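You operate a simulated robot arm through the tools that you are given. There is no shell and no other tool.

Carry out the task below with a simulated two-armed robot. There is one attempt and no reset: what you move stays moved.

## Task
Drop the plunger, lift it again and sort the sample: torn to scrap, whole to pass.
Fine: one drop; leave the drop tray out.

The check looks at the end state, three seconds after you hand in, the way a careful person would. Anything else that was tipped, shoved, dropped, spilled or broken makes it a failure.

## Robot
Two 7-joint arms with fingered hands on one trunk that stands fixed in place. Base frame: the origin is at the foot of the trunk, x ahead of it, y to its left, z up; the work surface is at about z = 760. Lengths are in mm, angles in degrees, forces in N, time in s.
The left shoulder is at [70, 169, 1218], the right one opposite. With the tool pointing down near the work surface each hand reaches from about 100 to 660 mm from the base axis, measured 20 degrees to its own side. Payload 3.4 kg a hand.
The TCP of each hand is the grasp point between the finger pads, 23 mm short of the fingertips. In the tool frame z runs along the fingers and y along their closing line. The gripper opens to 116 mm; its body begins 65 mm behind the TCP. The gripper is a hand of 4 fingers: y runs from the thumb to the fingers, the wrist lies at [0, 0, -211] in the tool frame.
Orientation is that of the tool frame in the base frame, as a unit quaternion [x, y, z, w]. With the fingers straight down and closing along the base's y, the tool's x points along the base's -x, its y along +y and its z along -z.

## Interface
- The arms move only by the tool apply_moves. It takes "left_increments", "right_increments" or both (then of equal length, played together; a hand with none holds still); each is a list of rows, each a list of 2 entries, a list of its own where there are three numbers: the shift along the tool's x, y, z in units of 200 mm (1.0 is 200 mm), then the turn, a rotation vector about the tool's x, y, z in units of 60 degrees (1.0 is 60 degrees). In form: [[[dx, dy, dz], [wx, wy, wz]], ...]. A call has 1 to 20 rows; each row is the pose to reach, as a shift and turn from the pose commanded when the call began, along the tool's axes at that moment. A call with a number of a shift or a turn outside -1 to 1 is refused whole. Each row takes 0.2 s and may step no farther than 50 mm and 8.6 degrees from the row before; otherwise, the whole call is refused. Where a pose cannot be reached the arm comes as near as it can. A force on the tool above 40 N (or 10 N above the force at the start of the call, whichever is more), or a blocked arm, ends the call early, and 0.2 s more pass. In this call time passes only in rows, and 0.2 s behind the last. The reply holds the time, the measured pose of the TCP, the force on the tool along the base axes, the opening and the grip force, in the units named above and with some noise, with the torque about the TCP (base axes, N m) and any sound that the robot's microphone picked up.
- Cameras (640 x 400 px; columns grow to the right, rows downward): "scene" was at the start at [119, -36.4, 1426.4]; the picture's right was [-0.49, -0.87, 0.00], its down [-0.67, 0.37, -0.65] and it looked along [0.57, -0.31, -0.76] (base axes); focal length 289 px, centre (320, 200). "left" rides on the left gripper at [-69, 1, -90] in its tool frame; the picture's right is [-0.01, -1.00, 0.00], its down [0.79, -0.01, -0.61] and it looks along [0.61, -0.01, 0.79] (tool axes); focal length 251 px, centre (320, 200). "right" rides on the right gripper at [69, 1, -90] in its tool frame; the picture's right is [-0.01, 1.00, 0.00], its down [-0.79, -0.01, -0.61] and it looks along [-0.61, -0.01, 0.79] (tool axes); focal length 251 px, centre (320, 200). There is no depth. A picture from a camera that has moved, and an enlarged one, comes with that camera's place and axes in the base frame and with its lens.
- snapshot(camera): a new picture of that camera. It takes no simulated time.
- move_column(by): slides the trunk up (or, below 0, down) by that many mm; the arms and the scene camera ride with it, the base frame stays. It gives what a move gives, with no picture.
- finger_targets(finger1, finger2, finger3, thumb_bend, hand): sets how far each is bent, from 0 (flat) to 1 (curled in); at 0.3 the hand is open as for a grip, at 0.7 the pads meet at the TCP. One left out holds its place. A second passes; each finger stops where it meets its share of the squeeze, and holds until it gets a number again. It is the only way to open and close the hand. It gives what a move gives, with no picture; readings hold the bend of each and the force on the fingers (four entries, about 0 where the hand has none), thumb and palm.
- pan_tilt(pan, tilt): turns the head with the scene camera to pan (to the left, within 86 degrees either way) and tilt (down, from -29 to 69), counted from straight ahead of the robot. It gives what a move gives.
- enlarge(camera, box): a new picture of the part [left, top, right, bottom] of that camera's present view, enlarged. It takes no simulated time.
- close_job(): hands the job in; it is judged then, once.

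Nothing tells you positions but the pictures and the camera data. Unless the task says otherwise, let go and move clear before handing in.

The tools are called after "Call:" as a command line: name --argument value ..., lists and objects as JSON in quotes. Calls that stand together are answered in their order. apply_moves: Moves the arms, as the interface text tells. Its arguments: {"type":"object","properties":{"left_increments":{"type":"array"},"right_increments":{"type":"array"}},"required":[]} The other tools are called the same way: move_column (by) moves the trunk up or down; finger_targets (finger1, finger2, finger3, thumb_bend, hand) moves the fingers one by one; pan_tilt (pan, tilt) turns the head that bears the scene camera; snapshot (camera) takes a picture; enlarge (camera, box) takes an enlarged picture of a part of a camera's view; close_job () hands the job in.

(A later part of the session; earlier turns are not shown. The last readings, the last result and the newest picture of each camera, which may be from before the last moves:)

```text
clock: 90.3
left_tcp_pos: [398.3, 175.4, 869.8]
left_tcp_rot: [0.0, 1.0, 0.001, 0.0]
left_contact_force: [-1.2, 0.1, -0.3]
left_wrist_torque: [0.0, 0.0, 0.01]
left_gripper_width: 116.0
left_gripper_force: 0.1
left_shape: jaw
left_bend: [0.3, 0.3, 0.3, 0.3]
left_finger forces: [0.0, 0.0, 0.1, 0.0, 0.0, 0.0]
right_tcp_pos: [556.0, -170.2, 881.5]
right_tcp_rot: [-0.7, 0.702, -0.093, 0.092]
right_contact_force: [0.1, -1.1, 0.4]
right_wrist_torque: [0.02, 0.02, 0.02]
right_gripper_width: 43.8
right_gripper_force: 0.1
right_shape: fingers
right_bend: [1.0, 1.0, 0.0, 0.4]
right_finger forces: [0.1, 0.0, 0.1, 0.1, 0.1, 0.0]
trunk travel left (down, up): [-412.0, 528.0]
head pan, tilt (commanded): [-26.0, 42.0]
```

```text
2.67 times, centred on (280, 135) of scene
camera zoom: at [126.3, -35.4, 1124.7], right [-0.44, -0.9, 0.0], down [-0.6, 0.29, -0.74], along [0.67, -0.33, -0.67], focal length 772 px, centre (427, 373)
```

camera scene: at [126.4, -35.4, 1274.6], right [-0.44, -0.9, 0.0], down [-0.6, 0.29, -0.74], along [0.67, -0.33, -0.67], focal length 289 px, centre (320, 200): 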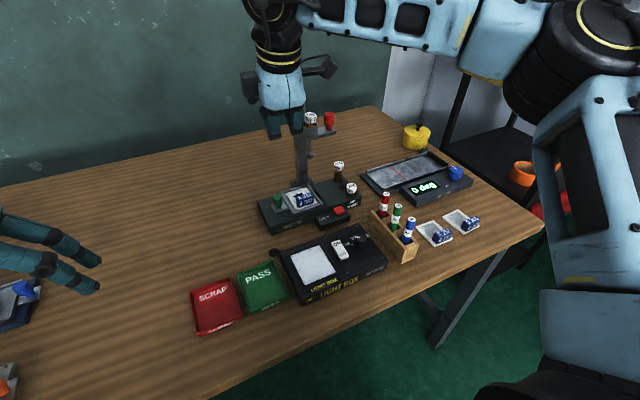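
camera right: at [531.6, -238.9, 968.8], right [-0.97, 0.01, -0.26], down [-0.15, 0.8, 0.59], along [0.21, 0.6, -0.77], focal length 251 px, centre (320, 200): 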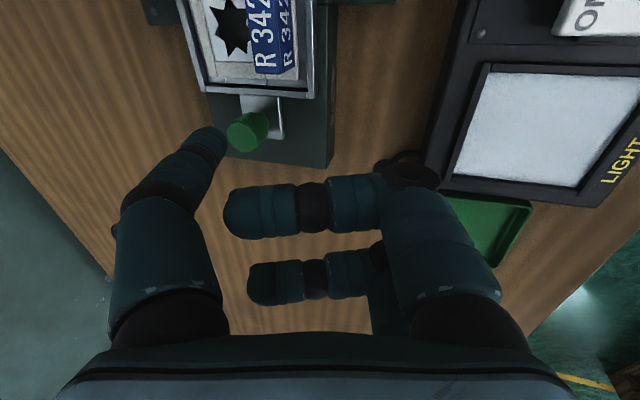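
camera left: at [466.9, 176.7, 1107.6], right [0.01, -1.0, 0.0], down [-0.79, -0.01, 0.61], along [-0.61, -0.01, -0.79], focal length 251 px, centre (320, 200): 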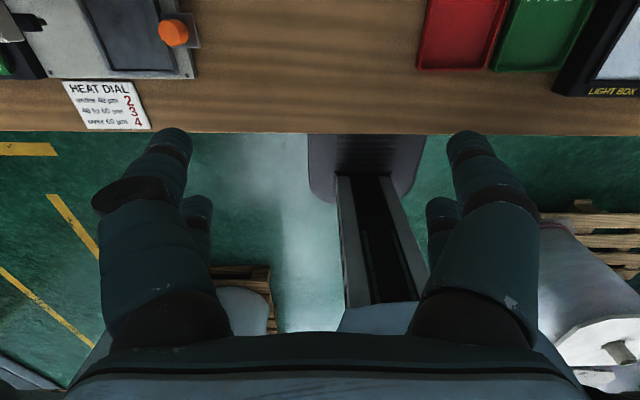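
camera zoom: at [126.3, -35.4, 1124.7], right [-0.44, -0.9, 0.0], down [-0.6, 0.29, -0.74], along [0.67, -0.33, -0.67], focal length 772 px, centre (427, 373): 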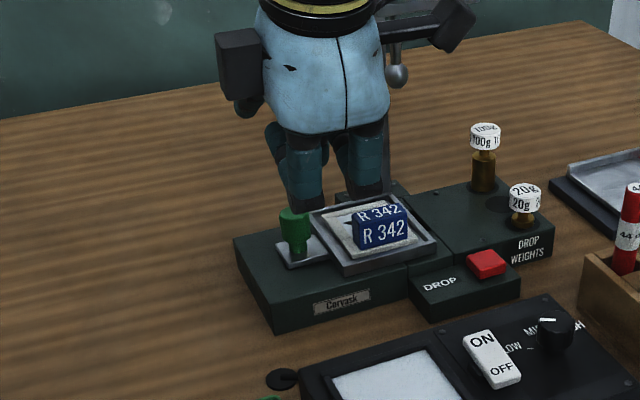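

Call:
apply_moves --right_increments '[[[0.025, -0.06, 0.016], [0, 0, 0]], [[0.025, -0.035, 0.11], [0, 0, 0]], [[0.025, -0.01, 0.2], [0, 0, 0]], [[0.025, 0.005, 0.255], [0, 0, 0]], [[0.025, 0.0135, 0.288], [0, 0, 0]]]'

Call:
snapshot --camera "right"

Call:
enlarge --camera "scene" --box '[220, 90, 340, 210]'

```text
clock: 91.5
left_tcp_pos: [398.3, 176.5, 868.6]
left_tcp_rot: [0.0, 1.0, 0.0, 0.0]
left_contact_force: [-0.2, 0.2, -0.1]
left_wrist_torque: [0.0, 0.02, -0.01]
left_gripper_width: 115.8
left_gripper_force: 0.2
left_shape: jaw
left_bend: [0.3, 0.3, 0.3, 0.3]
left_finger forces: [0.0, 0.1, 0.0, 0.1, 0.1, 0.0]
right_tcp_pos: [567.8, -174.5, 822.9]
right_tcp_rot: [-0.699, 0.703, -0.093, 0.092]
right_contact_force: [0.3, -0.9, 0.3]
right_wrist_torque: [0.0, -0.01, 0.01]
right_gripper_width: 44.1
right_gripper_force: 0.2
right_shape: fingers
right_bend: [1.0, 1.0, 0.0, 0.4]
right_finger forces: [0.0, 0.1, 0.1, 0.1, 0.0, 0.0]
trunk travel left (down, up): [-412.0, 528.0]
head pan, tilt (commanded): [-26.0, 42.0]
```

```text
taken
camera right: at [543.8, -244.7, 910.6], right [-0.97, 0.01, -0.26], down [-0.15, 0.8, 0.59], along [0.21, 0.6, -0.77], focal length 251 px, centre (320, 200)
```

right: 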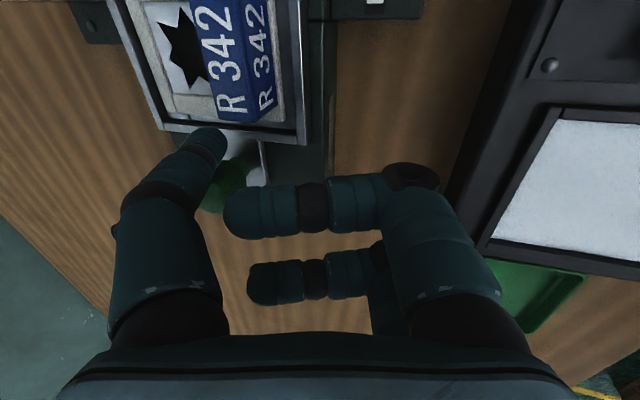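

```text
3.33 times, centred on (280, 150) of scene
camera zoom: at [126.6, -35.4, 1124.6], right [-0.44, -0.9, 0.0], down [-0.6, 0.29, -0.74], along [0.67, -0.33, -0.67], focal length 964 px, centre (453, 367)
```

zoom: 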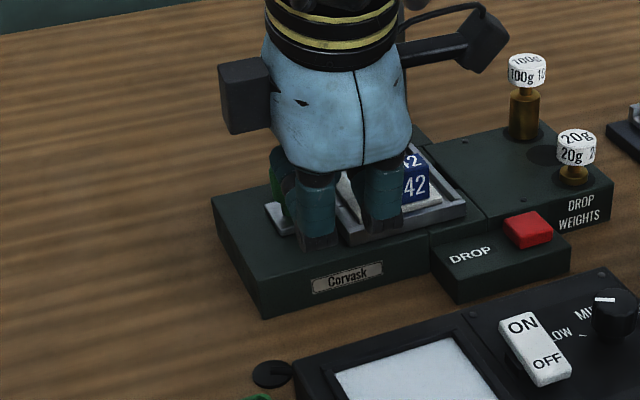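

Back behind the handle with better reach. Pulling left again.

Call:
apply_moves --right_increments '[[[-0.025, 0, 0], [0, 0, 0]], [[-0.05, 0, 0], [0, 0, 0]], [[-0.075, 0, 0], [0, 0, 0]], [[-0.1, 0, 0], [0, 0, 0]], [[-0.125, 0, 0], [0, 0, 0]], [[-0.15, 0, 0], [0, 0, 0]], [[-0.175, 0, 0], [0, 0, 0]], [[-0.2, 0, 0], [0, 0, 0]]]'

Call:
snapshot --camera "right"

Call:
enlarge --camera "scene" --box '[220, 90, 340, 210]'

```text
clock: 93.3
left_tcp_pos: [398.0, 176.3, 869.3]
left_tcp_rot: [0.001, 1.0, 0.0, 0.0]
left_contact_force: [0.0, -0.5, 0.4]
left_wrist_torque: [-0.02, 0.02, 0.0]
left_gripper_width: 115.8
left_gripper_force: 0.0
left_shape: jaw
left_bend: [0.3, 0.3, 0.3, 0.3]
left_finger forces: [0.0, 0.0, 0.0, 0.0, 0.1, 0.1]
right_tcp_pos: [559.9, -142.8, 824.9]
right_tcp_rot: [-0.701, 0.701, -0.093, 0.093]
right_contact_force: [-0.7, -0.8, -0.2]
right_wrist_torque: [-0.01, 0.0, -0.03]
right_gripper_width: 43.7
right_gripper_force: 0.5
right_shape: fingers
right_bend: [1.0, 1.0, 0.0, 0.4]
right_finger forces: [0.0, 0.0, 0.1, 0.0, 0.6, 0.0]
right hand out of reach, approached as far as the arm can: row 6, 7, 8
trunk travel left (down, up): [-412.0, 528.0]
head pan, tilt (commanded): [-26.0, 42.0]
```

```text
taken
camera right: at [535.7, -212.8, 911.3], right [-0.97, 0.01, -0.26], down [-0.15, 0.8, 0.59], along [0.21, 0.61, -0.77], focal length 251 px, centre (320, 200)
```

right: 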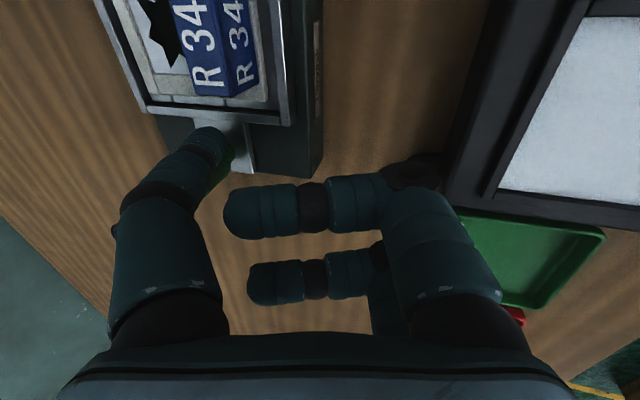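

```text
3.33 times, centred on (280, 150) of scene
camera zoom: at [126.4, -35.4, 1124.6], right [-0.44, -0.9, 0.0], down [-0.6, 0.29, -0.74], along [0.67, -0.33, -0.67], focal length 964 px, centre (453, 367)
```

zoom: 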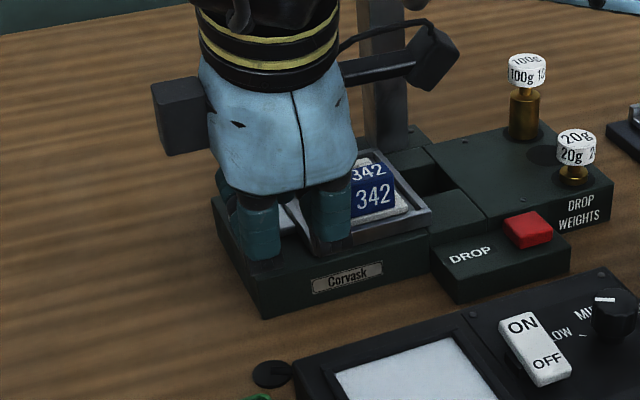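

Closer, roughly 55 mm out now. More tilt gains another ~50 mm of reach, so I'll unhook, rise, tilt to 30°, and come back behind the handle.

Call:
apply_moves --right_increments '[[[0.03, 0, 0], [0, 0, 0]], [[0.03, -0.03, -0.11], [0, 0, 0]], [[0.03, -0.06, -0.22], [0, 0, 0]], [[0.03, -0.09, -0.338], [0.06, 0, 0]], [[0.03, -0.09, -0.338], [0.16, 0, 0]], [[0.03, -0.09, -0.338], [0.25, 0, 0]]]'

Call:
snapshot --camera "right"

Call:
enlarge --camera "scene" --box '[200, 60, 360, 210]'

```text
clock: 94.8
left_tcp_pos: [397.4, 175.5, 868.6]
left_tcp_rot: [-0.001, 1.0, 0.0, 0.0]
left_contact_force: [-0.5, 0.4, -0.5]
left_wrist_torque: [-0.02, 0.0, -0.04]
left_gripper_width: 115.6
left_gripper_force: 0.0
left_shape: jaw
left_bend: [0.3, 0.3, 0.3, 0.3]
left_finger forces: [0.0, 0.1, 0.0, 0.0, 0.1, 0.0]
right_tcp_pos: [561.2, -148.5, 894.1]
right_tcp_rot: [-0.682, 0.684, -0.184, 0.182]
right_contact_force: [0.5, 0.7, 0.1]
right_wrist_torque: [0.03, 0.03, -0.01]
right_gripper_width: 43.9
right_gripper_force: 0.0
right_shape: fingers
right_bend: [1.0, 1.0, 0.0, 0.4]
right_finger forces: [0.0, 0.0, 0.0, 0.0, 0.0, 0.0]
trunk travel left (down, up): [-412.0, 528.0]
head pan, tilt (commanded): [-26.0, 42.0]
```

```text
taken
camera right: at [514.1, -218.4, 971.9], right [-0.87, 0.01, -0.5], down [-0.3, 0.8, 0.53], along [0.4, 0.6, -0.69], focal length 251 px, centre (320, 200)
```

right: 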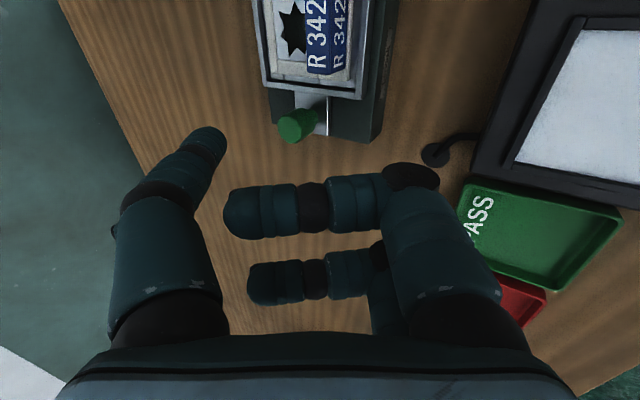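

```text
2.67 times, centred on (280, 135) of scene
camera zoom: at [126.0, -35.2, 1124.7], right [-0.44, -0.9, 0.0], down [-0.6, 0.29, -0.74], along [0.67, -0.33, -0.67], focal length 772 px, centre (427, 373)
```

zoom: 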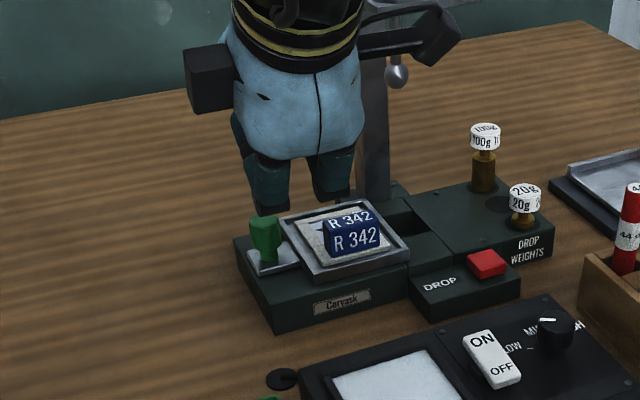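

Call:
apply_moves --right_increments '[[[0.02, 0.02, 0.08], [0, 0, 0]], [[0.02, 0.07, 0.18], [0, 0, 0]], [[0.02, 0.12, 0.27], [0, 0, 0]], [[0.02, 0.155, 0.335], [0, 0, 0]], [[0.02, 0.175, 0.3725], [0, 0, 0]]]'

Call:
snapshot --camera "right"

Call:
enlarge --camera "scene" --box '[200, 90, 340, 210]'

```text
clock: 96.0
left_tcp_pos: [398.1, 176.5, 868.4]
left_tcp_rot: [0.0, 1.0, 0.0, 0.0]
left_contact_force: [-0.3, 0.2, -0.7]
left_wrist_torque: [0.0, 0.03, -0.01]
left_gripper_width: 115.8
left_gripper_force: 0.1
left_shape: jaw
left_bend: [0.3, 0.3, 0.3, 0.3]
left_finger forces: [0.0, 0.0, 0.0, 0.0, 0.0, 0.0]
right_tcp_pos: [568.7, -151.1, 811.0]
right_tcp_rot: [0.683, -0.683, 0.184, -0.182]
right_contact_force: [0.9, -0.3, -0.2]
right_wrist_torque: [0.01, -0.01, 0.0]
right_gripper_width: 44.0
right_gripper_force: 0.0
right_shape: fingers
right_bend: [1.0, 1.0, 0.0, 0.4]
right_finger forces: [0.0, 0.0, 0.0, 0.0, 0.1, 0.0]
trunk travel left (down, up): [-412.0, 528.0]
head pan, tilt (commanded): [-26.0, 42.0]
```

```text
taken
camera right: at [521.4, -221.6, 890.1], right [-0.87, 0.01, -0.5], down [-0.29, 0.8, 0.53], along [0.4, 0.6, -0.69], focal length 251 px, centre (320, 200)
```

right: 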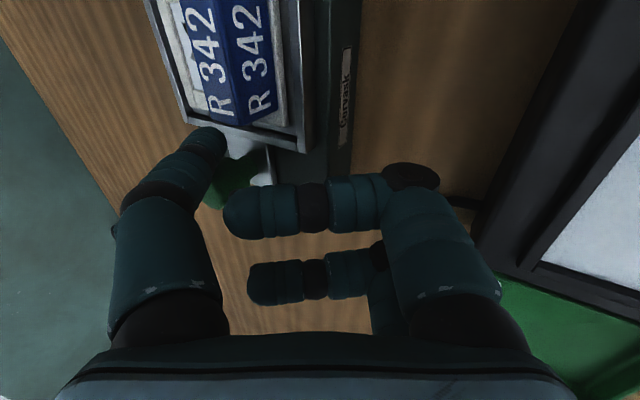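

```text
3.33 times, centred on (270, 150) of scene
camera zoom: at [126.4, -35.4, 1124.6], right [-0.44, -0.9, 0.0], down [-0.6, 0.29, -0.74], along [0.67, -0.33, -0.67], focal length 964 px, centre (487, 367)
```

zoom: 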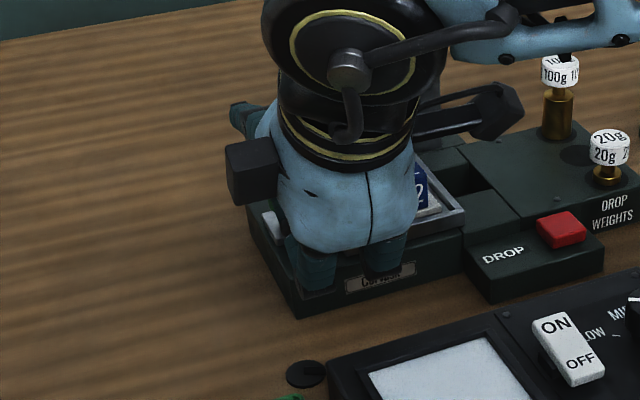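

Thumb is behind the handle again. Pulling left in small steps until it stops.

Call:
apply_moves --right_increments '[[[-0.02, 0, 0], [0, 0, 0]], [[-0.04, 0, 0], [0, 0, 0]], [[-0.06, 0, 0], [0, 0, 0]], [[-0.08, 0, 0], [0, 0, 0]], [[-0.1, 0, 0], [0, 0, 0]], [[-0.12, 0, 0], [0, 0, 0]]]'

Call:
snapshot --camera "right"

Call:
enlarge --camera "scene" --box '[200, 90, 340, 210]'

```text
clock: 97.3
left_tcp_pos: [398.0, 175.6, 869.1]
left_tcp_rot: [0.0, 1.0, 0.0, 0.0]
left_contact_force: [0.3, 0.6, 0.6]
left_wrist_torque: [0.04, 0.02, 0.0]
left_gripper_width: 115.7
left_gripper_force: 0.0
left_shape: jaw
left_bend: [0.3, 0.3, 0.3, 0.3]
left_finger forces: [0.1, 0.0, 0.0, 0.0, 0.0, 0.1]
right_tcp_pos: [566.7, -128.5, 811.8]
right_tcp_rot: [-0.682, 0.684, -0.183, 0.182]
right_contact_force: [0.6, -1.1, 0.1]
right_wrist_torque: [0.0, 0.04, -0.02]
right_gripper_width: 44.1
right_gripper_force: 0.0
right_shape: fingers
right_bend: [1.0, 1.0, 0.0, 0.4]
right_finger forces: [0.0, 0.1, 0.1, 0.1, 0.7, 0.0]
trunk travel left (down, up): [-412.0, 528.0]
head pan, tilt (commanded): [-26.0, 42.0]
```

```text
taken
camera right: at [521.1, -198.8, 889.7], right [-0.87, 0.01, -0.5], down [-0.29, 0.8, 0.53], along [0.4, 0.6, -0.69], focal length 251 px, centre (320, 200)
```

right: 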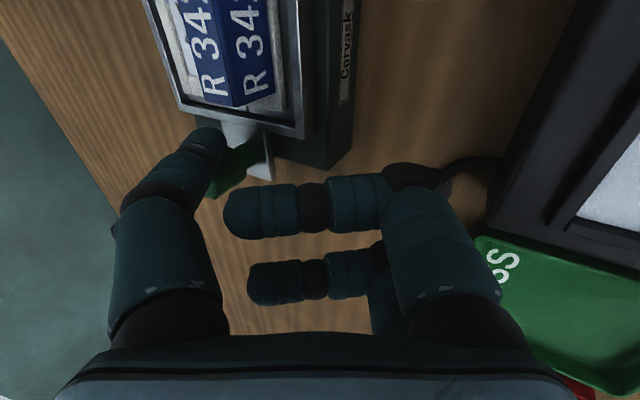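

```text
3.33 times, centred on (270, 150) of scene
camera zoom: at [126.5, -35.4, 1124.6], right [-0.44, -0.9, 0.0], down [-0.6, 0.29, -0.74], along [0.67, -0.33, -0.67], focal length 964 px, centre (487, 367)
```

zoom: 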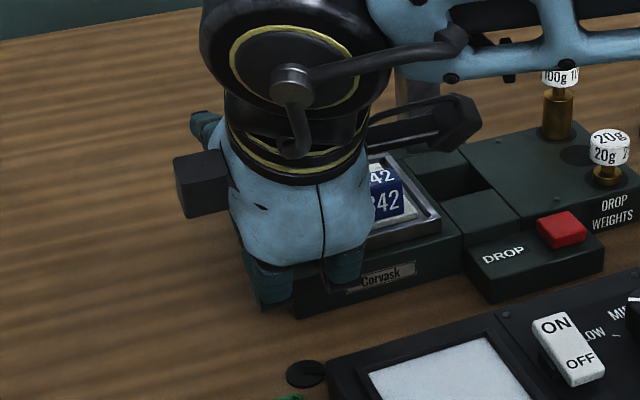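

Still moving freely. Continuing.

Call:
apply_moves --right_increments '[[[-0.015, 0, 0], [0, 0, 0]], [[-0.03, 0, 0], [0, 0, 0]], [[-0.045, 0, 0], [0, 0, 0]], [[-0.06, 0, 0], [0, 0, 0]], [[-0.075, 0, 0], [0, 0, 0]]]'

Call:
snapshot --camera "right"

Call:
enlarge --camera "scene" --box '[200, 90, 340, 210]'

```text
clock: 98.5
left_tcp_pos: [396.8, 173.9, 870.4]
left_tcp_rot: [0.001, 1.0, 0.002, 0.001]
left_contact_force: [-0.3, 0.0, 0.0]
left_wrist_torque: [0.01, 0.01, -0.03]
left_gripper_width: 116.0
left_gripper_force: 0.0
left_shape: jaw
left_bend: [0.3, 0.3, 0.3, 0.3]
left_finger forces: [0.0, 0.0, 0.0, 0.0, 0.0, 0.1]
right_tcp_pos: [566.9, -118.3, 811.0]
right_tcp_rot: [-0.682, 0.684, -0.184, 0.182]
right_contact_force: [-2.0, -15.5, 2.3]
right_wrist_torque: [0.1, -0.1, -0.89]
right_gripper_width: 43.9
right_gripper_force: 8.2
right_shape: fingers
right_bend: [1.0, 1.0, 0.0, 0.4]
right_finger forces: [0.1, 0.1, 0.0, 0.1, 15.3, 0.0]
trunk travel left (down, up): [-412.0, 528.0]
head pan, tilt (commanded): [-26.0, 42.0]
```

```text
taken
camera right: at [520.7, -187.0, 889.6], right [-0.87, 0.01, -0.5], down [-0.29, 0.8, 0.53], along [0.4, 0.6, -0.69], focal length 251 px, centre (320, 200)
```

right: 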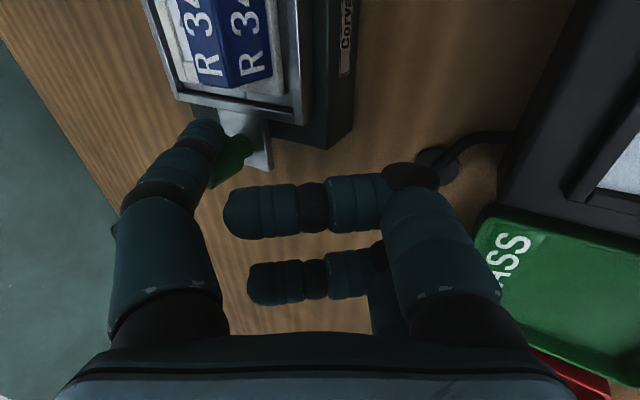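

```text
3.33 times, centred on (270, 150) of scene
camera zoom: at [125.8, -38.6, 1124.6], right [-0.44, -0.9, 0.0], down [-0.6, 0.3, -0.74], along [0.67, -0.32, -0.67], focal length 964 px, centre (487, 367)
```

zoom: 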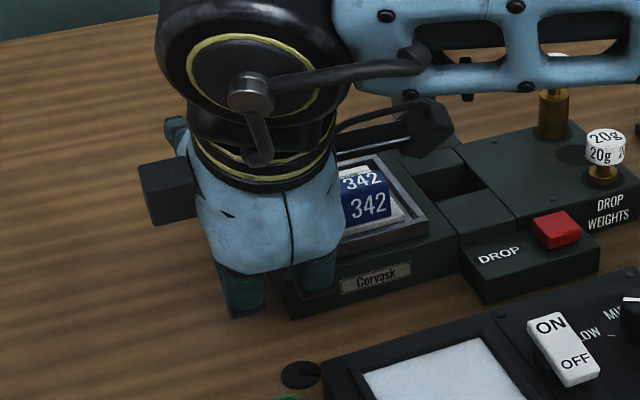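

15 N of resistance: the tray is at its outer stop. I'll unhook, rise and look.

Call:
apply_moves --right_increments '[[[0.025, 0, 0], [0, 0, 0]], [[0.045, 0, 0], [0, 0, 0]], [[0.045, -0.05, -0.1], [0, 0, 0]], [[0.045, -0.12, -0.22], [0, 0, 0]], [[0.045, -0.19, -0.34], [0, 0, 0]], [[0.045, -0.12, -0.5], [0, 0, 0]], [[0.045, -0.02, -0.66], [0, 0, 0]], [[0.045, 0.08, -0.8], [0, 0, 0]]]'

Call:
snapshot --camera "right"

Call:
enlarge --camera "scene" --box '[200, 60, 360, 210]'

```text
clock: 100.3
left_tcp_pos: [396.6, 176.0, 869.1]
left_tcp_rot: [0.0, 1.0, 0.0, 0.0]
left_contact_force: [-0.6, 0.1, -0.5]
left_wrist_torque: [-0.04, -0.04, -0.02]
left_gripper_width: 116.2
left_gripper_force: 0.1
left_shape: jaw
left_bend: [0.3, 0.3, 0.3, 0.3]
left_finger forces: [0.1, 0.1, 0.1, 0.1, 0.0, 0.1]
right_tcp_pos: [472.0, -126.9, 944.9]
right_tcp_rot: [-0.682, 0.684, -0.184, 0.181]
right_contact_force: [1.4, 0.0, -0.5]
right_wrist_torque: [-0.01, -0.01, 0.04]
right_gripper_width: 44.1
right_gripper_force: 0.0
right_shape: fingers
right_bend: [1.0, 1.0, 0.0, 0.4]
right_finger forces: [0.0, 0.1, 0.0, 0.1, 0.0, 0.0]
trunk travel left (down, up): [-412.0, 528.0]
head pan, tilt (commanded): [-26.0, 42.0]
```

```text
taken
camera right: at [425.7, -194.5, 1022.0], right [-0.87, 0.01, -0.5], down [-0.29, 0.8, 0.53], along [0.4, 0.6, -0.69], focal length 251 px, centre (320, 200)
```

right: 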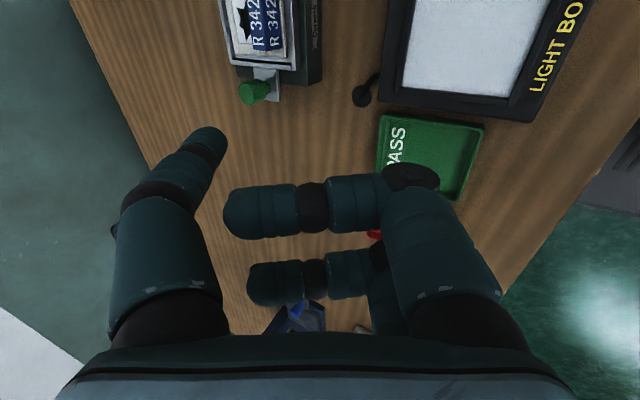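

```text
2.67 times, centred on (280, 135) of scene
camera zoom: at [125.2, -35.3, 1124.7], right [-0.44, -0.9, 0.0], down [-0.6, 0.29, -0.74], along [0.67, -0.33, -0.67], focal length 772 px, centre (427, 373)
```

zoom: 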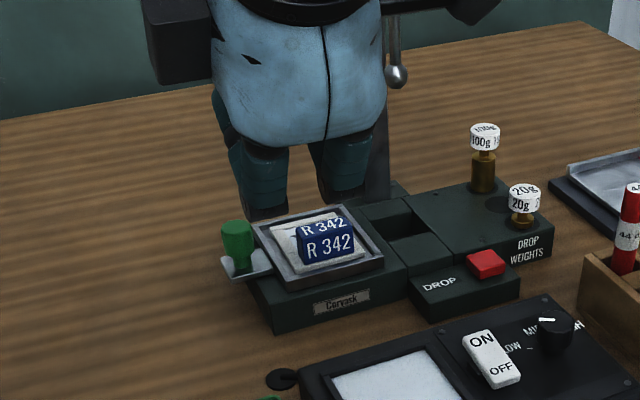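

The tray is fully out and the plunger is still up. The sample's blue tab should now be near (598, -185) with its top at z ≈ 831. I'll return to zero yaw with a forward tilt, so thumb and finger1 can grip the tab's two ends.

Call:
apply_moves --right_increments '[[[0, 0, 0], [-0.13, 0, 0]], [[0, 0, 0], [-0.26, 0, 0]], [[0, 0, 0], [-0.39, 0, 0]], [[0, 0, 0], [-0.5, 0, 0]]]'

Call:
apply_moves --right_increments '[[[0, 0, 0], [0, 0, 0.14]], [[0, 0, 0], [0, 0, 0.28]], [[0, 0, 0], [0, 0, 0.42]], [[0, 0, 0], [0, 0, 0.56]], [[0, 0, 0], [0, 0, 0.7]], [[0, 0, 0], [0, 0, 0.84]], [[0, 0, 0], [0, 0, 0.98]]]'

Call:
apply_moves --right_increments '[[[0, 0, 0], [0, 0, 0.14]], [[0, 0, 0], [0, 0, 0.28]], [[0, 0, 0], [0, 0, 0.42]], [[0, 0, 0], [0, 0, 0.52]]]'

Call:
finger_targets --hand "right" --finger1 0.48 --finger2 0.7 --finger3 0.3 --thumb_bend 0.48

Call:
finger_targets --hand "right" --finger2 1.0 --finger3 1.0

Call:
snapshot --camera "right"

Call:
snapshot --camera "scene"

```text
clock: 101.3
left_tcp_pos: [397.1, 176.2, 869.1]
left_tcp_rot: [0.0, 1.0, 0.0, 0.0]
left_contact_force: [-0.1, -0.3, 0.0]
left_wrist_torque: [0.0, 0.01, 0.01]
left_gripper_width: 115.9
left_gripper_force: 0.1
left_shape: jaw
left_bend: [0.3, 0.3, 0.3, 0.3]
left_finger forces: [0.0, 0.0, 0.1, 0.0, 0.0, 0.1]
right_tcp_pos: [452.2, -148.4, 951.1]
right_tcp_rot: [-0.706, 0.708, 0.0, -0.001]
right_contact_force: [-0.1, 0.2, -0.4]
right_wrist_torque: [0.0, -0.01, 0.01]
right_gripper_width: 44.1
right_gripper_force: 0.0
right_shape: fingers
right_bend: [1.0, 1.0, 0.0, 0.4]
right_finger forces: [0.0, 0.0, 0.0, 0.0, 0.1, 0.0]
right hand out of reach, approached as far as the arm can: row 3, 4
trunk travel left (down, up): [-412.0, 528.0]
head pan, tilt (commanded): [-26.0, 42.0]
```

```text
clock: 103.0
left_tcp_pos: [397.3, 176.1, 868.4]
left_tcp_rot: [0.0, 1.0, 0.0, -0.001]
left_contact_force: [-0.4, -0.2, -0.3]
left_wrist_torque: [0.0, 0.04, 0.0]
left_gripper_width: 115.9
left_gripper_force: 0.0
left_shape: jaw
left_bend: [0.3, 0.3, 0.3, 0.3]
left_finger forces: [0.0, 0.1, 0.0, 0.1, 0.0, 0.1]
right_tcp_pos: [451.8, -149.8, 952.4]
right_tcp_rot: [-0.266, 0.964, -0.001, 0.0]
right_contact_force: [1.2, 0.8, 0.0]
right_wrist_torque: [0.01, 0.02, -0.04]
right_gripper_width: 43.7
right_gripper_force: 0.0
right_shape: fingers
right_bend: [1.0, 1.0, 0.0, 0.4]
right_finger forces: [0.0, 0.0, 0.0, 0.0, 0.0, 0.0]
trunk travel left (down, up): [-412.0, 528.0]
head pan, tilt (commanded): [-26.0, 42.0]
```

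```text
clock: 104.0
left_tcp_pos: [397.0, 175.1, 869.5]
left_tcp_rot: [0.0, 1.0, 0.0, 0.0]
left_contact_force: [0.2, -0.3, 0.0]
left_wrist_torque: [-0.01, 0.0, 0.01]
left_gripper_width: 115.9
left_gripper_force: 0.1
left_shape: jaw
left_bend: [0.3, 0.3, 0.3, 0.3]
left_finger forces: [0.1, 0.0, 0.1, 0.0, 0.1, 0.0]
right_tcp_pos: [452.0, -150.2, 951.5]
right_tcp_rot: [0.003, 1.0, -0.001, 0.0]
right_contact_force: [-0.1, 0.8, 0.6]
right_wrist_torque: [-0.03, 0.01, -0.03]
right_gripper_width: 43.9
right_gripper_force: 0.0
right_shape: fingers
right_bend: [1.0, 1.0, 0.0, 0.4]
right_finger forces: [0.1, 0.0, 0.0, 0.0, 0.0, 0.1]
trunk travel left (down, up): [-412.0, 528.0]
head pan, tilt (commanded): [-26.0, 42.0]
```

```text
clock: 105.0
left_tcp_pos: [398.4, 175.7, 868.8]
left_tcp_rot: [0.0, 1.0, 0.001, 0.0]
left_contact_force: [0.5, 0.1, 1.3]
left_wrist_torque: [0.0, 0.06, -0.06]
left_gripper_width: 116.1
left_gripper_force: 0.1
left_shape: jaw
left_bend: [0.3, 0.3, 0.3, 0.3]
left_finger forces: [0.1, 0.1, 0.0, 0.1, 0.0, 0.1]
right_tcp_pos: [453.2, -148.0, 952.3]
right_tcp_rot: [0.001, 1.0, -0.001, 0.0]
right_contact_force: [-0.3, -0.4, -0.4]
right_wrist_torque: [0.03, 0.02, -0.02]
right_gripper_width: 63.9
right_gripper_force: 0.0
right_shape: fingers
right_bend: [0.48, 0.7, 0.3, 0.48]
right_finger forces: [0.0, 0.0, 0.1, 0.1, 0.0, 0.0]
trunk travel left (down, up): [-412.0, 528.0]
head pan, tilt (commanded): [-26.0, 42.0]
```

```text
clock: 106.0
left_tcp_pos: [398.0, 176.1, 869.4]
left_tcp_rot: [-0.001, 1.0, -0.001, 0.0]
left_contact_force: [-0.5, 0.0, -0.1]
left_wrist_torque: [-0.02, 0.04, -0.01]
left_gripper_width: 116.0
left_gripper_force: 0.2
left_shape: jaw
left_bend: [0.3, 0.3, 0.3, 0.3]
left_finger forces: [0.0, 0.0, 0.0, 0.1, 0.0, 0.0]
right_tcp_pos: [453.1, -149.0, 952.7]
right_tcp_rot: [0.001, 1.0, -0.001, 0.001]
right_contact_force: [-0.2, 0.6, -0.3]
right_wrist_torque: [-0.03, -0.01, 0.01]
right_gripper_width: 64.1
right_gripper_force: 0.0
right_shape: fingers
right_bend: [0.48, 1.0, 0.91, 0.48]
right_finger forces: [0.0, 0.0, 0.0, 0.0, 0.0, 0.0]
trunk travel left (down, up): [-412.0, 528.0]
head pan, tilt (commanded): [-26.0, 42.0]
```

```text
taken
camera right: at [383.9, -148.4, 1042.1], right [0.01, 1.0, 0.0], down [0.8, -0.01, 0.61], along [0.61, -0.01, -0.8], focal length 251 px, centre (320, 200)
```

right: 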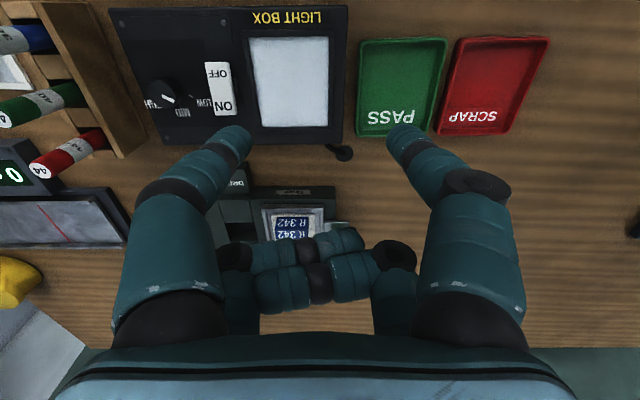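

```text
taken
camera scene: at [126.4, -35.4, 1124.6], right [-0.44, -0.9, 0.0], down [-0.6, 0.29, -0.74], along [0.67, -0.33, -0.67], focal length 289 px, centre (320, 200)
```

scene: 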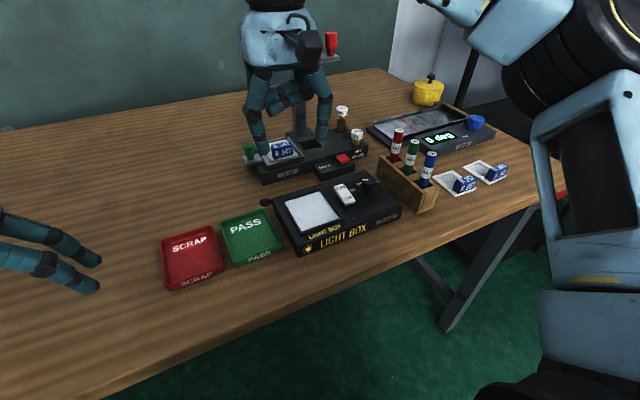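

Call:
apply_moves --right_increments '[[[0, 0, 0], [0, -0.12, 0]], [[0, 0, 0], [0, -0.24, 0]], [[0, 0, 0], [0, -0.36, 0]], [[0, 0, 0], [0, -0.48, 0]], [[0, 0, 0], [0, -0.583, 0]]]'

Call:
snapshot --camera "right"

Call:
enlarge --camera "right" --box '[200, 60, 380, 180]'

Call:
enlarge --camera "scene" --box '[200, 80, 400, 210]'

```text
clock: 107.2
left_tcp_pos: [397.3, 175.7, 869.3]
left_tcp_rot: [-0.001, 1.0, 0.0, 0.0]
left_contact_force: [-1.1, 0.2, -0.5]
left_wrist_torque: [-0.03, 0.04, 0.0]
left_gripper_width: 115.9
left_gripper_force: 0.1
left_shape: jaw
left_bend: [0.3, 0.3, 0.3, 0.3]
left_finger forces: [0.1, 0.0, 0.1, 0.0, 0.0, 0.1]
right_tcp_pos: [452.0, -149.3, 951.9]
right_tcp_rot: [0.002, 0.954, -0.001, 0.301]
right_contact_force: [0.3, 0.0, -0.1]
right_wrist_torque: [0.03, -0.02, 0.01]
right_gripper_width: 64.0
right_gripper_force: 0.1
right_shape: fingers
right_bend: [0.48, 1.0, 0.91, 0.48]
right_finger forces: [0.0, 0.1, 0.0, 0.0, 0.1, 0.0]
trunk travel left (down, up): [-412.0, 528.0]
head pan, tilt (commanded): [-26.0, 42.0]
```

```text
taken
camera right: at [343.9, -148.3, 986.5], right [0.01, 1.0, 0.0], down [0.3, -0.01, 0.95], along [0.95, -0.01, -0.3], focal length 251 px, centre (320, 200)
```

right: 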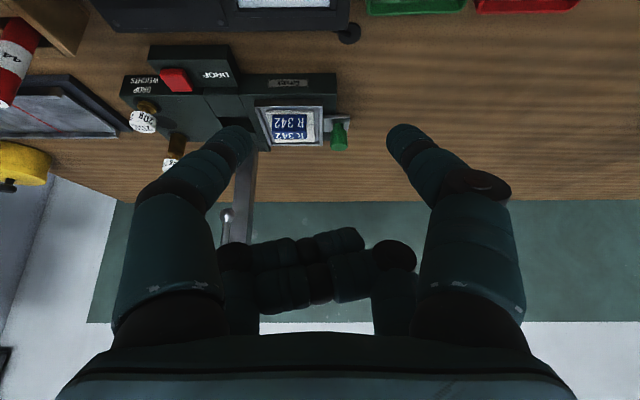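

```text
3.33 times, centred on (290, 120) of right
camera zoom: at [343.9, -148.3, 986.5], right [0.01, 1.0, 0.0], down [0.3, -0.01, 0.95], along [0.95, -0.01, -0.3], focal length 838 px, centre (420, 467)
```

zoom: 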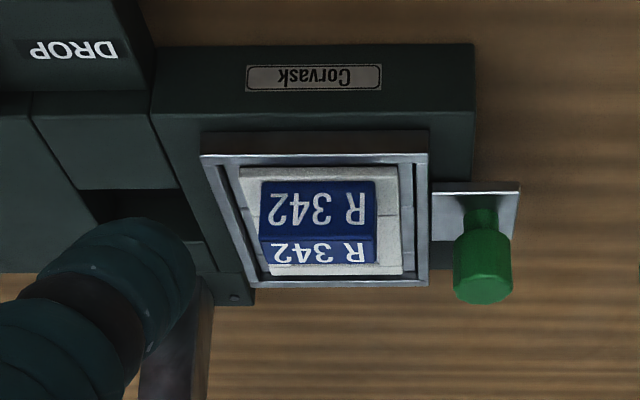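

```text
3.08 times, centred on (300, 145) of scene
camera zoom: at [125.8, -35.3, 1124.7], right [-0.44, -0.9, 0.0], down [-0.6, 0.29, -0.74], along [0.67, -0.33, -0.67], focal length 890 px, centre (382, 369)
```

zoom: 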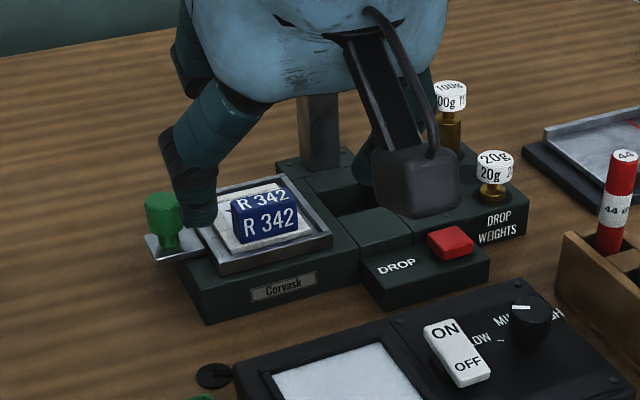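

Everything looks right: tab centred near (598, -183), ends facing the thumb and finger1. I'll widen the fingers slightly and approach.

Call:
finger_targets --hand "right" --finger1 0.44 --thumb_bend 0.44

Call:
apply_moves --right_increments '[[[-0.076, -0.042, 0.148], [0, 0, 0]], [[-0.152, -0.085, 0.296], [0, 0, 0]], [[-0.228, -0.128, 0.444], [0, 0, 0]], [[-0.305, -0.17, 0.5925], [0, 0, 0]]]'

Call:
snapshot --camera "right"

Call:
enlarge --camera "scene" --box '[200, 60, 360, 200]'

```text
clock: 108.2
left_tcp_pos: [397.5, 175.8, 868.4]
left_tcp_rot: [0.0, 1.0, 0.0, 0.001]
left_contact_force: [-0.5, -0.1, 0.0]
left_wrist_torque: [-0.02, -0.03, 0.0]
left_gripper_width: 115.8
left_gripper_force: 0.0
left_shape: jaw
left_bend: [0.3, 0.3, 0.3, 0.3]
left_finger forces: [0.1, 0.0, 0.0, 0.0, 0.0, 0.0]
right_tcp_pos: [453.3, -149.9, 951.7]
right_tcp_rot: [0.001, 0.954, -0.001, 0.3]
right_contact_force: [0.0, -0.6, -0.9]
right_wrist_torque: [-0.02, 0.03, -0.03]
right_gripper_width: 75.5
right_gripper_force: 0.0
right_shape: fingers
right_bend: [0.44, 1.0, 0.91, 0.44]
right_finger forces: [0.0, 0.0, 0.1, 0.0, 0.0, 0.0]
trunk travel left (down, up): [-412.0, 528.0]
head pan, tilt (commanded): [-26.0, 42.0]
```

```text
clock: 109.2
left_tcp_pos: [398.5, 175.1, 868.8]
left_tcp_rot: [0.001, 1.0, 0.0, -0.001]
left_contact_force: [-0.5, -0.4, -0.2]
left_wrist_torque: [0.0, -0.02, -0.02]
left_gripper_width: 115.9
left_gripper_force: 0.1
left_shape: jaw
left_bend: [0.3, 0.3, 0.3, 0.3]
left_finger forces: [0.1, 0.0, 0.0, 0.0, 0.0, 0.0]
right_tcp_pos: [571.0, -184.0, 892.4]
right_tcp_rot: [0.001, 0.954, -0.001, 0.3]
right_contact_force: [0.1, 0.5, -0.2]
right_wrist_torque: [0.01, -0.02, 0.03]
right_gripper_width: 75.7
right_gripper_force: 0.2
right_shape: fingers
right_bend: [0.44, 1.0, 0.91, 0.44]
right_finger forces: [0.1, 0.1, 0.0, 0.0, 0.0, 0.0]
trunk travel left (down, up): [-412.0, 528.0]
head pan, tilt (commanded): [-26.0, 42.0]
```

```text
taken
camera right: at [463.3, -183.6, 925.4], right [0.01, 1.0, 0.0], down [0.31, -0.01, 0.95], along [0.95, -0.01, -0.31], focal length 251 px, centre (320, 200)
```

right: 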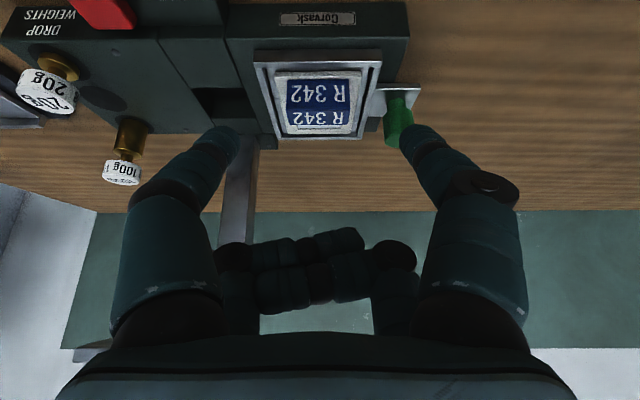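

```text
2.86 times, centred on (280, 130) of scene
camera zoom: at [127.5, -35.6, 1124.5], right [-0.44, -0.9, 0.0], down [-0.6, 0.29, -0.74], along [0.67, -0.33, -0.67], focal length 827 px, centre (434, 400)
```

zoom: 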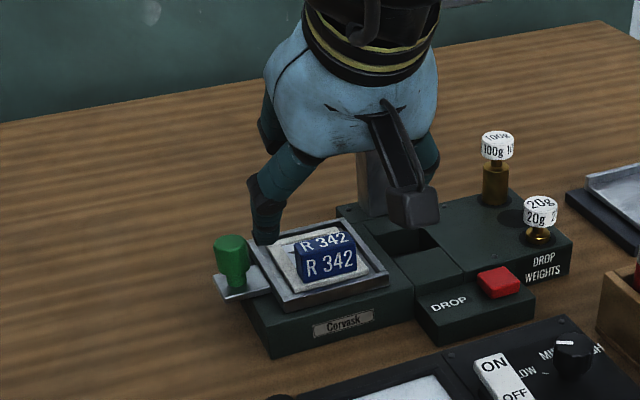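

The tab is centred between the two fingers. Advancing along the finger direction, three quarters of the way first.

Call:
apply_moves --right_increments '[[[0.004, 0, 0.08], [0, 0, 0]], [[0.008, 0, 0.16], [0, 0, 0]], [[0.01, 0, 0.23], [0, 0, 0]]]'

Call:
snapshot --camera "right"

Call:
enlarge --camera "scene" --box '[210, 90, 330, 200]'

```text
clock: 110.0
left_tcp_pos: [398.7, 175.3, 868.3]
left_tcp_rot: [-0.001, 1.0, 0.0, 0.0]
left_contact_force: [0.6, 0.0, 0.1]
left_wrist_torque: [-0.01, -0.01, 0.0]
left_gripper_width: 116.1
left_gripper_force: 0.1
left_shape: jaw
left_bend: [0.3, 0.3, 0.3, 0.3]
left_finger forces: [0.0, 0.0, 0.0, 0.0, 0.0, 0.0]
right_tcp_pos: [595.9, -182.4, 851.4]
right_tcp_rot: [0.001, 0.954, -0.001, 0.3]
right_contact_force: [0.4, 0.4, 0.5]
right_wrist_torque: [0.0, 0.05, 0.02]
right_gripper_width: 75.5
right_gripper_force: 0.1
right_shape: fingers
right_bend: [0.44, 1.0, 0.91, 0.44]
right_finger forces: [0.0, 0.0, 0.0, 0.0, 0.0, 0.0]
trunk travel left (down, up): [-412.0, 528.0]
head pan, tilt (commanded): [-26.0, 42.0]
```

```text
taken
camera right: at [488.2, -183.1, 885.9], right [0.01, 1.0, 0.0], down [0.3, -0.01, 0.95], along [0.95, -0.01, -0.3], focal length 251 px, centre (320, 200)
```

right: 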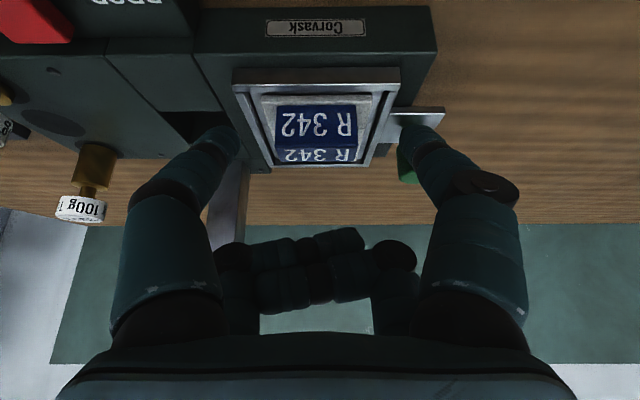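

```text
3.64 times, centred on (270, 145) of scene
camera zoom: at [127.0, -35.5, 1124.5], right [-0.44, -0.9, 0.0], down [-0.6, 0.29, -0.74], along [0.67, -0.33, -0.67], focal length 1052 px, centre (502, 400)
```

zoom: 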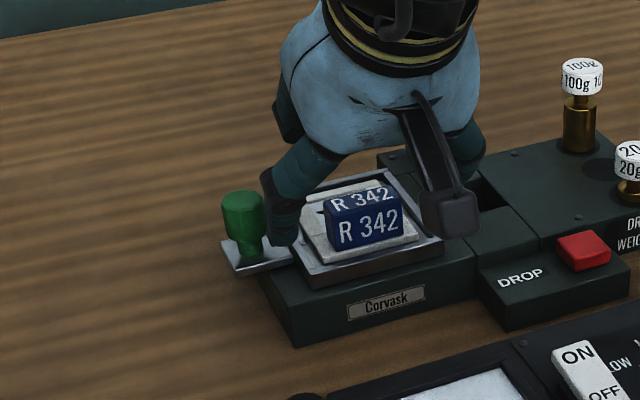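

Call:
apply_moves --right_increments '[[[0.0, -0.004, 0.035], [0, 0, 0]], [[0.003, -0.006, 0.068], [0, 0, 0]]]'

Call:
snapshot --camera "right"

Call:
enlarge --camera "scene" --box '[210, 90, 330, 200]'

```text
clock: 110.5
left_tcp_pos: [398.4, 175.9, 869.0]
left_tcp_rot: [0.001, 1.0, 0.0, 0.0]
left_contact_force: [-1.1, -0.1, 0.0]
left_wrist_torque: [0.0, 0.01, -0.02]
left_gripper_width: 116.0
left_gripper_force: 0.1
left_shape: jaw
left_bend: [0.3, 0.3, 0.3, 0.3]
left_finger forces: [0.0, 0.1, 0.0, 0.1, 0.1, 0.0]
right_tcp_pos: [603.2, -185.1, 839.1]
right_tcp_rot: [0.001, 0.954, -0.001, 0.3]
right_contact_force: [-0.5, -0.1, 0.0]
right_wrist_torque: [-0.01, 0.02, 0.02]
right_gripper_width: 75.7
right_gripper_force: 0.2
right_shape: fingers
right_bend: [0.44, 1.0, 0.91, 0.44]
right_finger forces: [0.0, 0.0, 0.1, 0.0, 0.0, 0.1]
trunk travel left (down, up): [-412.0, 528.0]
head pan, tilt (commanded): [-26.0, 42.0]
```

```text
taken
camera right: at [494.9, -184.8, 873.3], right [0.01, 1.0, 0.0], down [0.3, -0.01, 0.95], along [0.95, -0.01, -0.3], focal length 251 px, centre (320, 200)
```

right: 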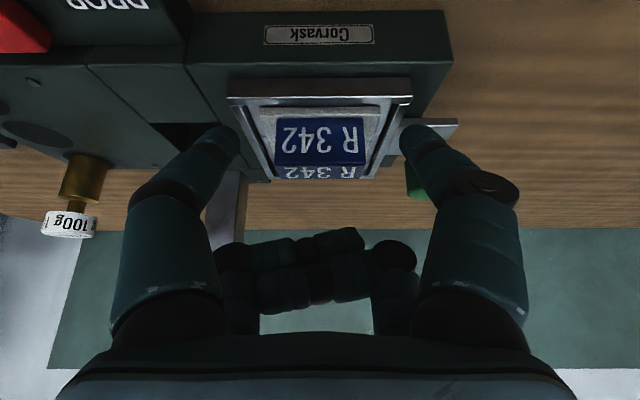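

```text
3.64 times, centred on (270, 145) of scene
camera zoom: at [126.4, -35.4, 1124.6], right [-0.44, -0.9, 0.0], down [-0.6, 0.29, -0.74], along [0.67, -0.33, -0.67], focal length 1052 px, centre (502, 400)
```

zoom: 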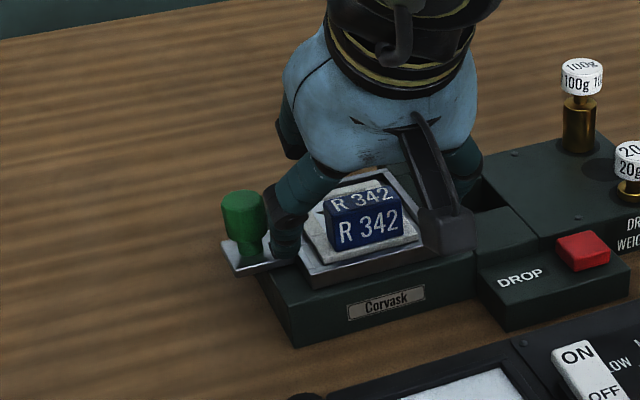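

Thumb and finger1 straddle the tab. Closing gently.

Call:
finger_targets --hand "right" --finger1 0.6 --thumb_bend 0.6

Call:
snapshot --camera "right"

Call:
enlarge --camera "scene" --box '[210, 90, 330, 200]'

```text
clock: 111.5
left_tcp_pos: [397.8, 175.8, 868.5]
left_tcp_rot: [0.0, 1.0, 0.0, 0.0]
left_contact_force: [0.5, -0.5, 0.1]
left_wrist_torque: [0.0, -0.05, -0.02]
left_gripper_width: 116.0
left_gripper_force: 0.0
left_shape: jaw
left_bend: [0.3, 0.3, 0.3, 0.3]
left_finger forces: [0.0, 0.1, 0.0, 0.0, 0.1, 0.0]
right_tcp_pos: [602.8, -184.6, 838.5]
right_tcp_rot: [0.001, 0.954, -0.001, 0.3]
right_contact_force: [0.0, -0.2, 0.0]
right_wrist_torque: [0.01, 0.02, -0.03]
right_gripper_width: 37.7
right_gripper_force: 2.1
right_shape: fingers
right_bend: [0.56, 1.0, 0.91, 0.58]
right_finger forces: [2.5, 0.0, 0.0, 0.0, 2.5, 0.0]
trunk travel left (down, up): [-412.0, 528.0]
head pan, tilt (commanded): [-26.0, 42.0]
```

```text
taken
camera right: at [494.8, -184.9, 873.3], right [0.01, 1.0, 0.0], down [0.3, -0.01, 0.95], along [0.95, -0.01, -0.3], focal length 251 px, centre (320, 200)
```

right: 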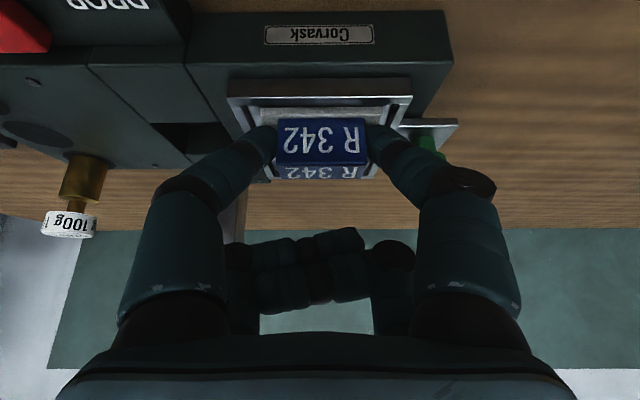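

```text
3.64 times, centred on (270, 145) of scene
camera zoom: at [126.5, -35.4, 1124.6], right [-0.44, -0.9, 0.0], down [-0.6, 0.29, -0.74], along [0.67, -0.33, -0.67], focal length 1052 px, centre (502, 400)
```

zoom: 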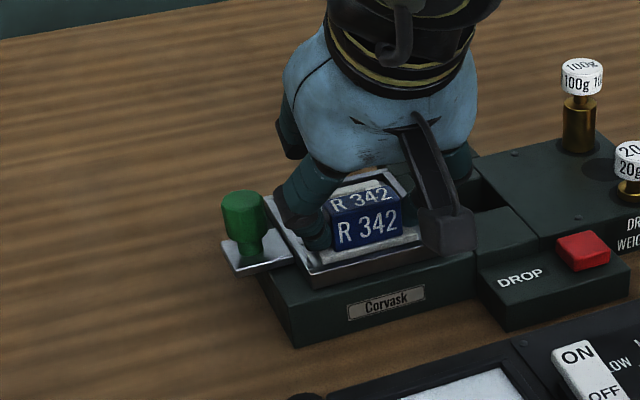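

Contact on both ends, balanced. A little more squeeze, then a short lift.

Call:
finger_targets --hand "right" --finger1 0.66 --thumb_bend 0.68

Call:
apply_moves --right_increments '[[[-0.0144, 0, -0.0205], [0, 0, 0]], [[-0.043, 0, -0.0614], [0, 0, 0]], [[-0.086, 0, -0.123], [0, 0, 0]]]'

Call:
snapshot --camera "right"

Call:
enlarge --camera "scene" --box '[210, 80, 330, 190]'

```text
clock: 112.5
left_tcp_pos: [397.1, 175.0, 869.4]
left_tcp_rot: [0.0, 1.0, 0.0, -0.001]
left_contact_force: [-0.3, -0.4, -0.1]
left_wrist_torque: [0.03, 0.01, 0.0]
left_gripper_width: 116.0
left_gripper_force: 0.0
left_shape: jaw
left_bend: [0.3, 0.3, 0.3, 0.3]
left_finger forces: [0.1, 0.1, 0.1, 0.0, 0.0, 0.1]
right_tcp_pos: [604.1, -184.7, 839.0]
right_tcp_rot: [0.001, 0.954, -0.001, 0.3]
right_contact_force: [-0.2, 0.7, 0.6]
right_wrist_torque: [0.0, -0.01, 0.04]
right_gripper_width: 36.3
right_gripper_force: 8.4
right_shape: fingers
right_bend: [0.56, 1.0, 0.91, 0.6]
right_finger forces: [8.1, 0.1, 0.0, 0.1, 8.1, 0.0]
trunk travel left (down, up): [-412.0, 528.0]
head pan, tilt (commanded): [-26.0, 42.0]
```

```text
clock: 113.3
left_tcp_pos: [397.4, 175.6, 868.7]
left_tcp_rot: [0.0, 1.0, 0.0, 0.0]
left_contact_force: [-0.3, -0.5, -0.5]
left_wrist_torque: [-0.02, 0.01, 0.02]
left_gripper_width: 115.8
left_gripper_force: 0.1
left_shape: jaw
left_bend: [0.3, 0.3, 0.3, 0.3]
left_finger forces: [0.0, 0.0, 0.0, 0.0, 0.1, 0.0]
right_tcp_pos: [602.5, -185.3, 869.8]
right_tcp_rot: [0.001, 0.954, -0.002, 0.299]
right_contact_force: [0.4, 0.9, -0.3]
right_wrist_torque: [-0.03, -0.02, 0.0]
right_gripper_width: 36.2
right_gripper_force: 8.3
right_shape: fingers
right_bend: [0.56, 1.0, 0.91, 0.6]
right_finger forces: [8.2, 0.1, 0.0, 0.0, 8.1, 0.0]
trunk travel left (down, up): [-412.0, 528.0]
head pan, tilt (commanded): [-26.0, 42.0]
```

```text
taken
camera right: at [493.5, -183.9, 903.7], right [0.01, 1.0, 0.0], down [0.3, -0.01, 0.95], along [0.95, -0.01, -0.3], focal length 251 px, centre (320, 200)
```

right: 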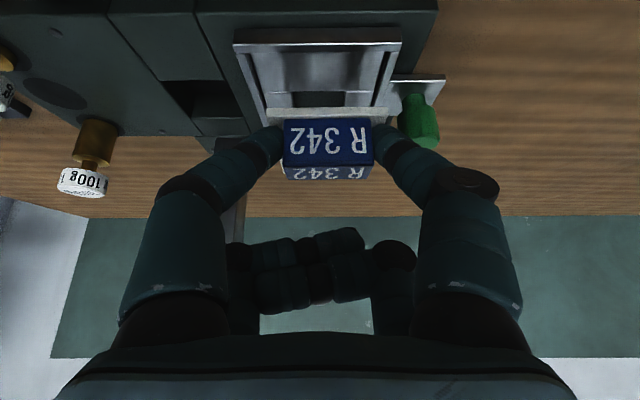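

```text
3.64 times, centred on (270, 135) of scene
camera zoom: at [126.3, -35.3, 1124.6], right [-0.44, -0.9, 0.0], down [-0.6, 0.29, -0.74], along [0.67, -0.33, -0.67], focal length 1052 px, centre (502, 436)
```

zoom: 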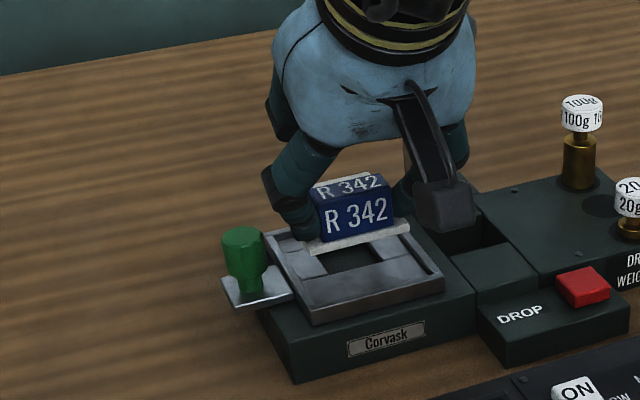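

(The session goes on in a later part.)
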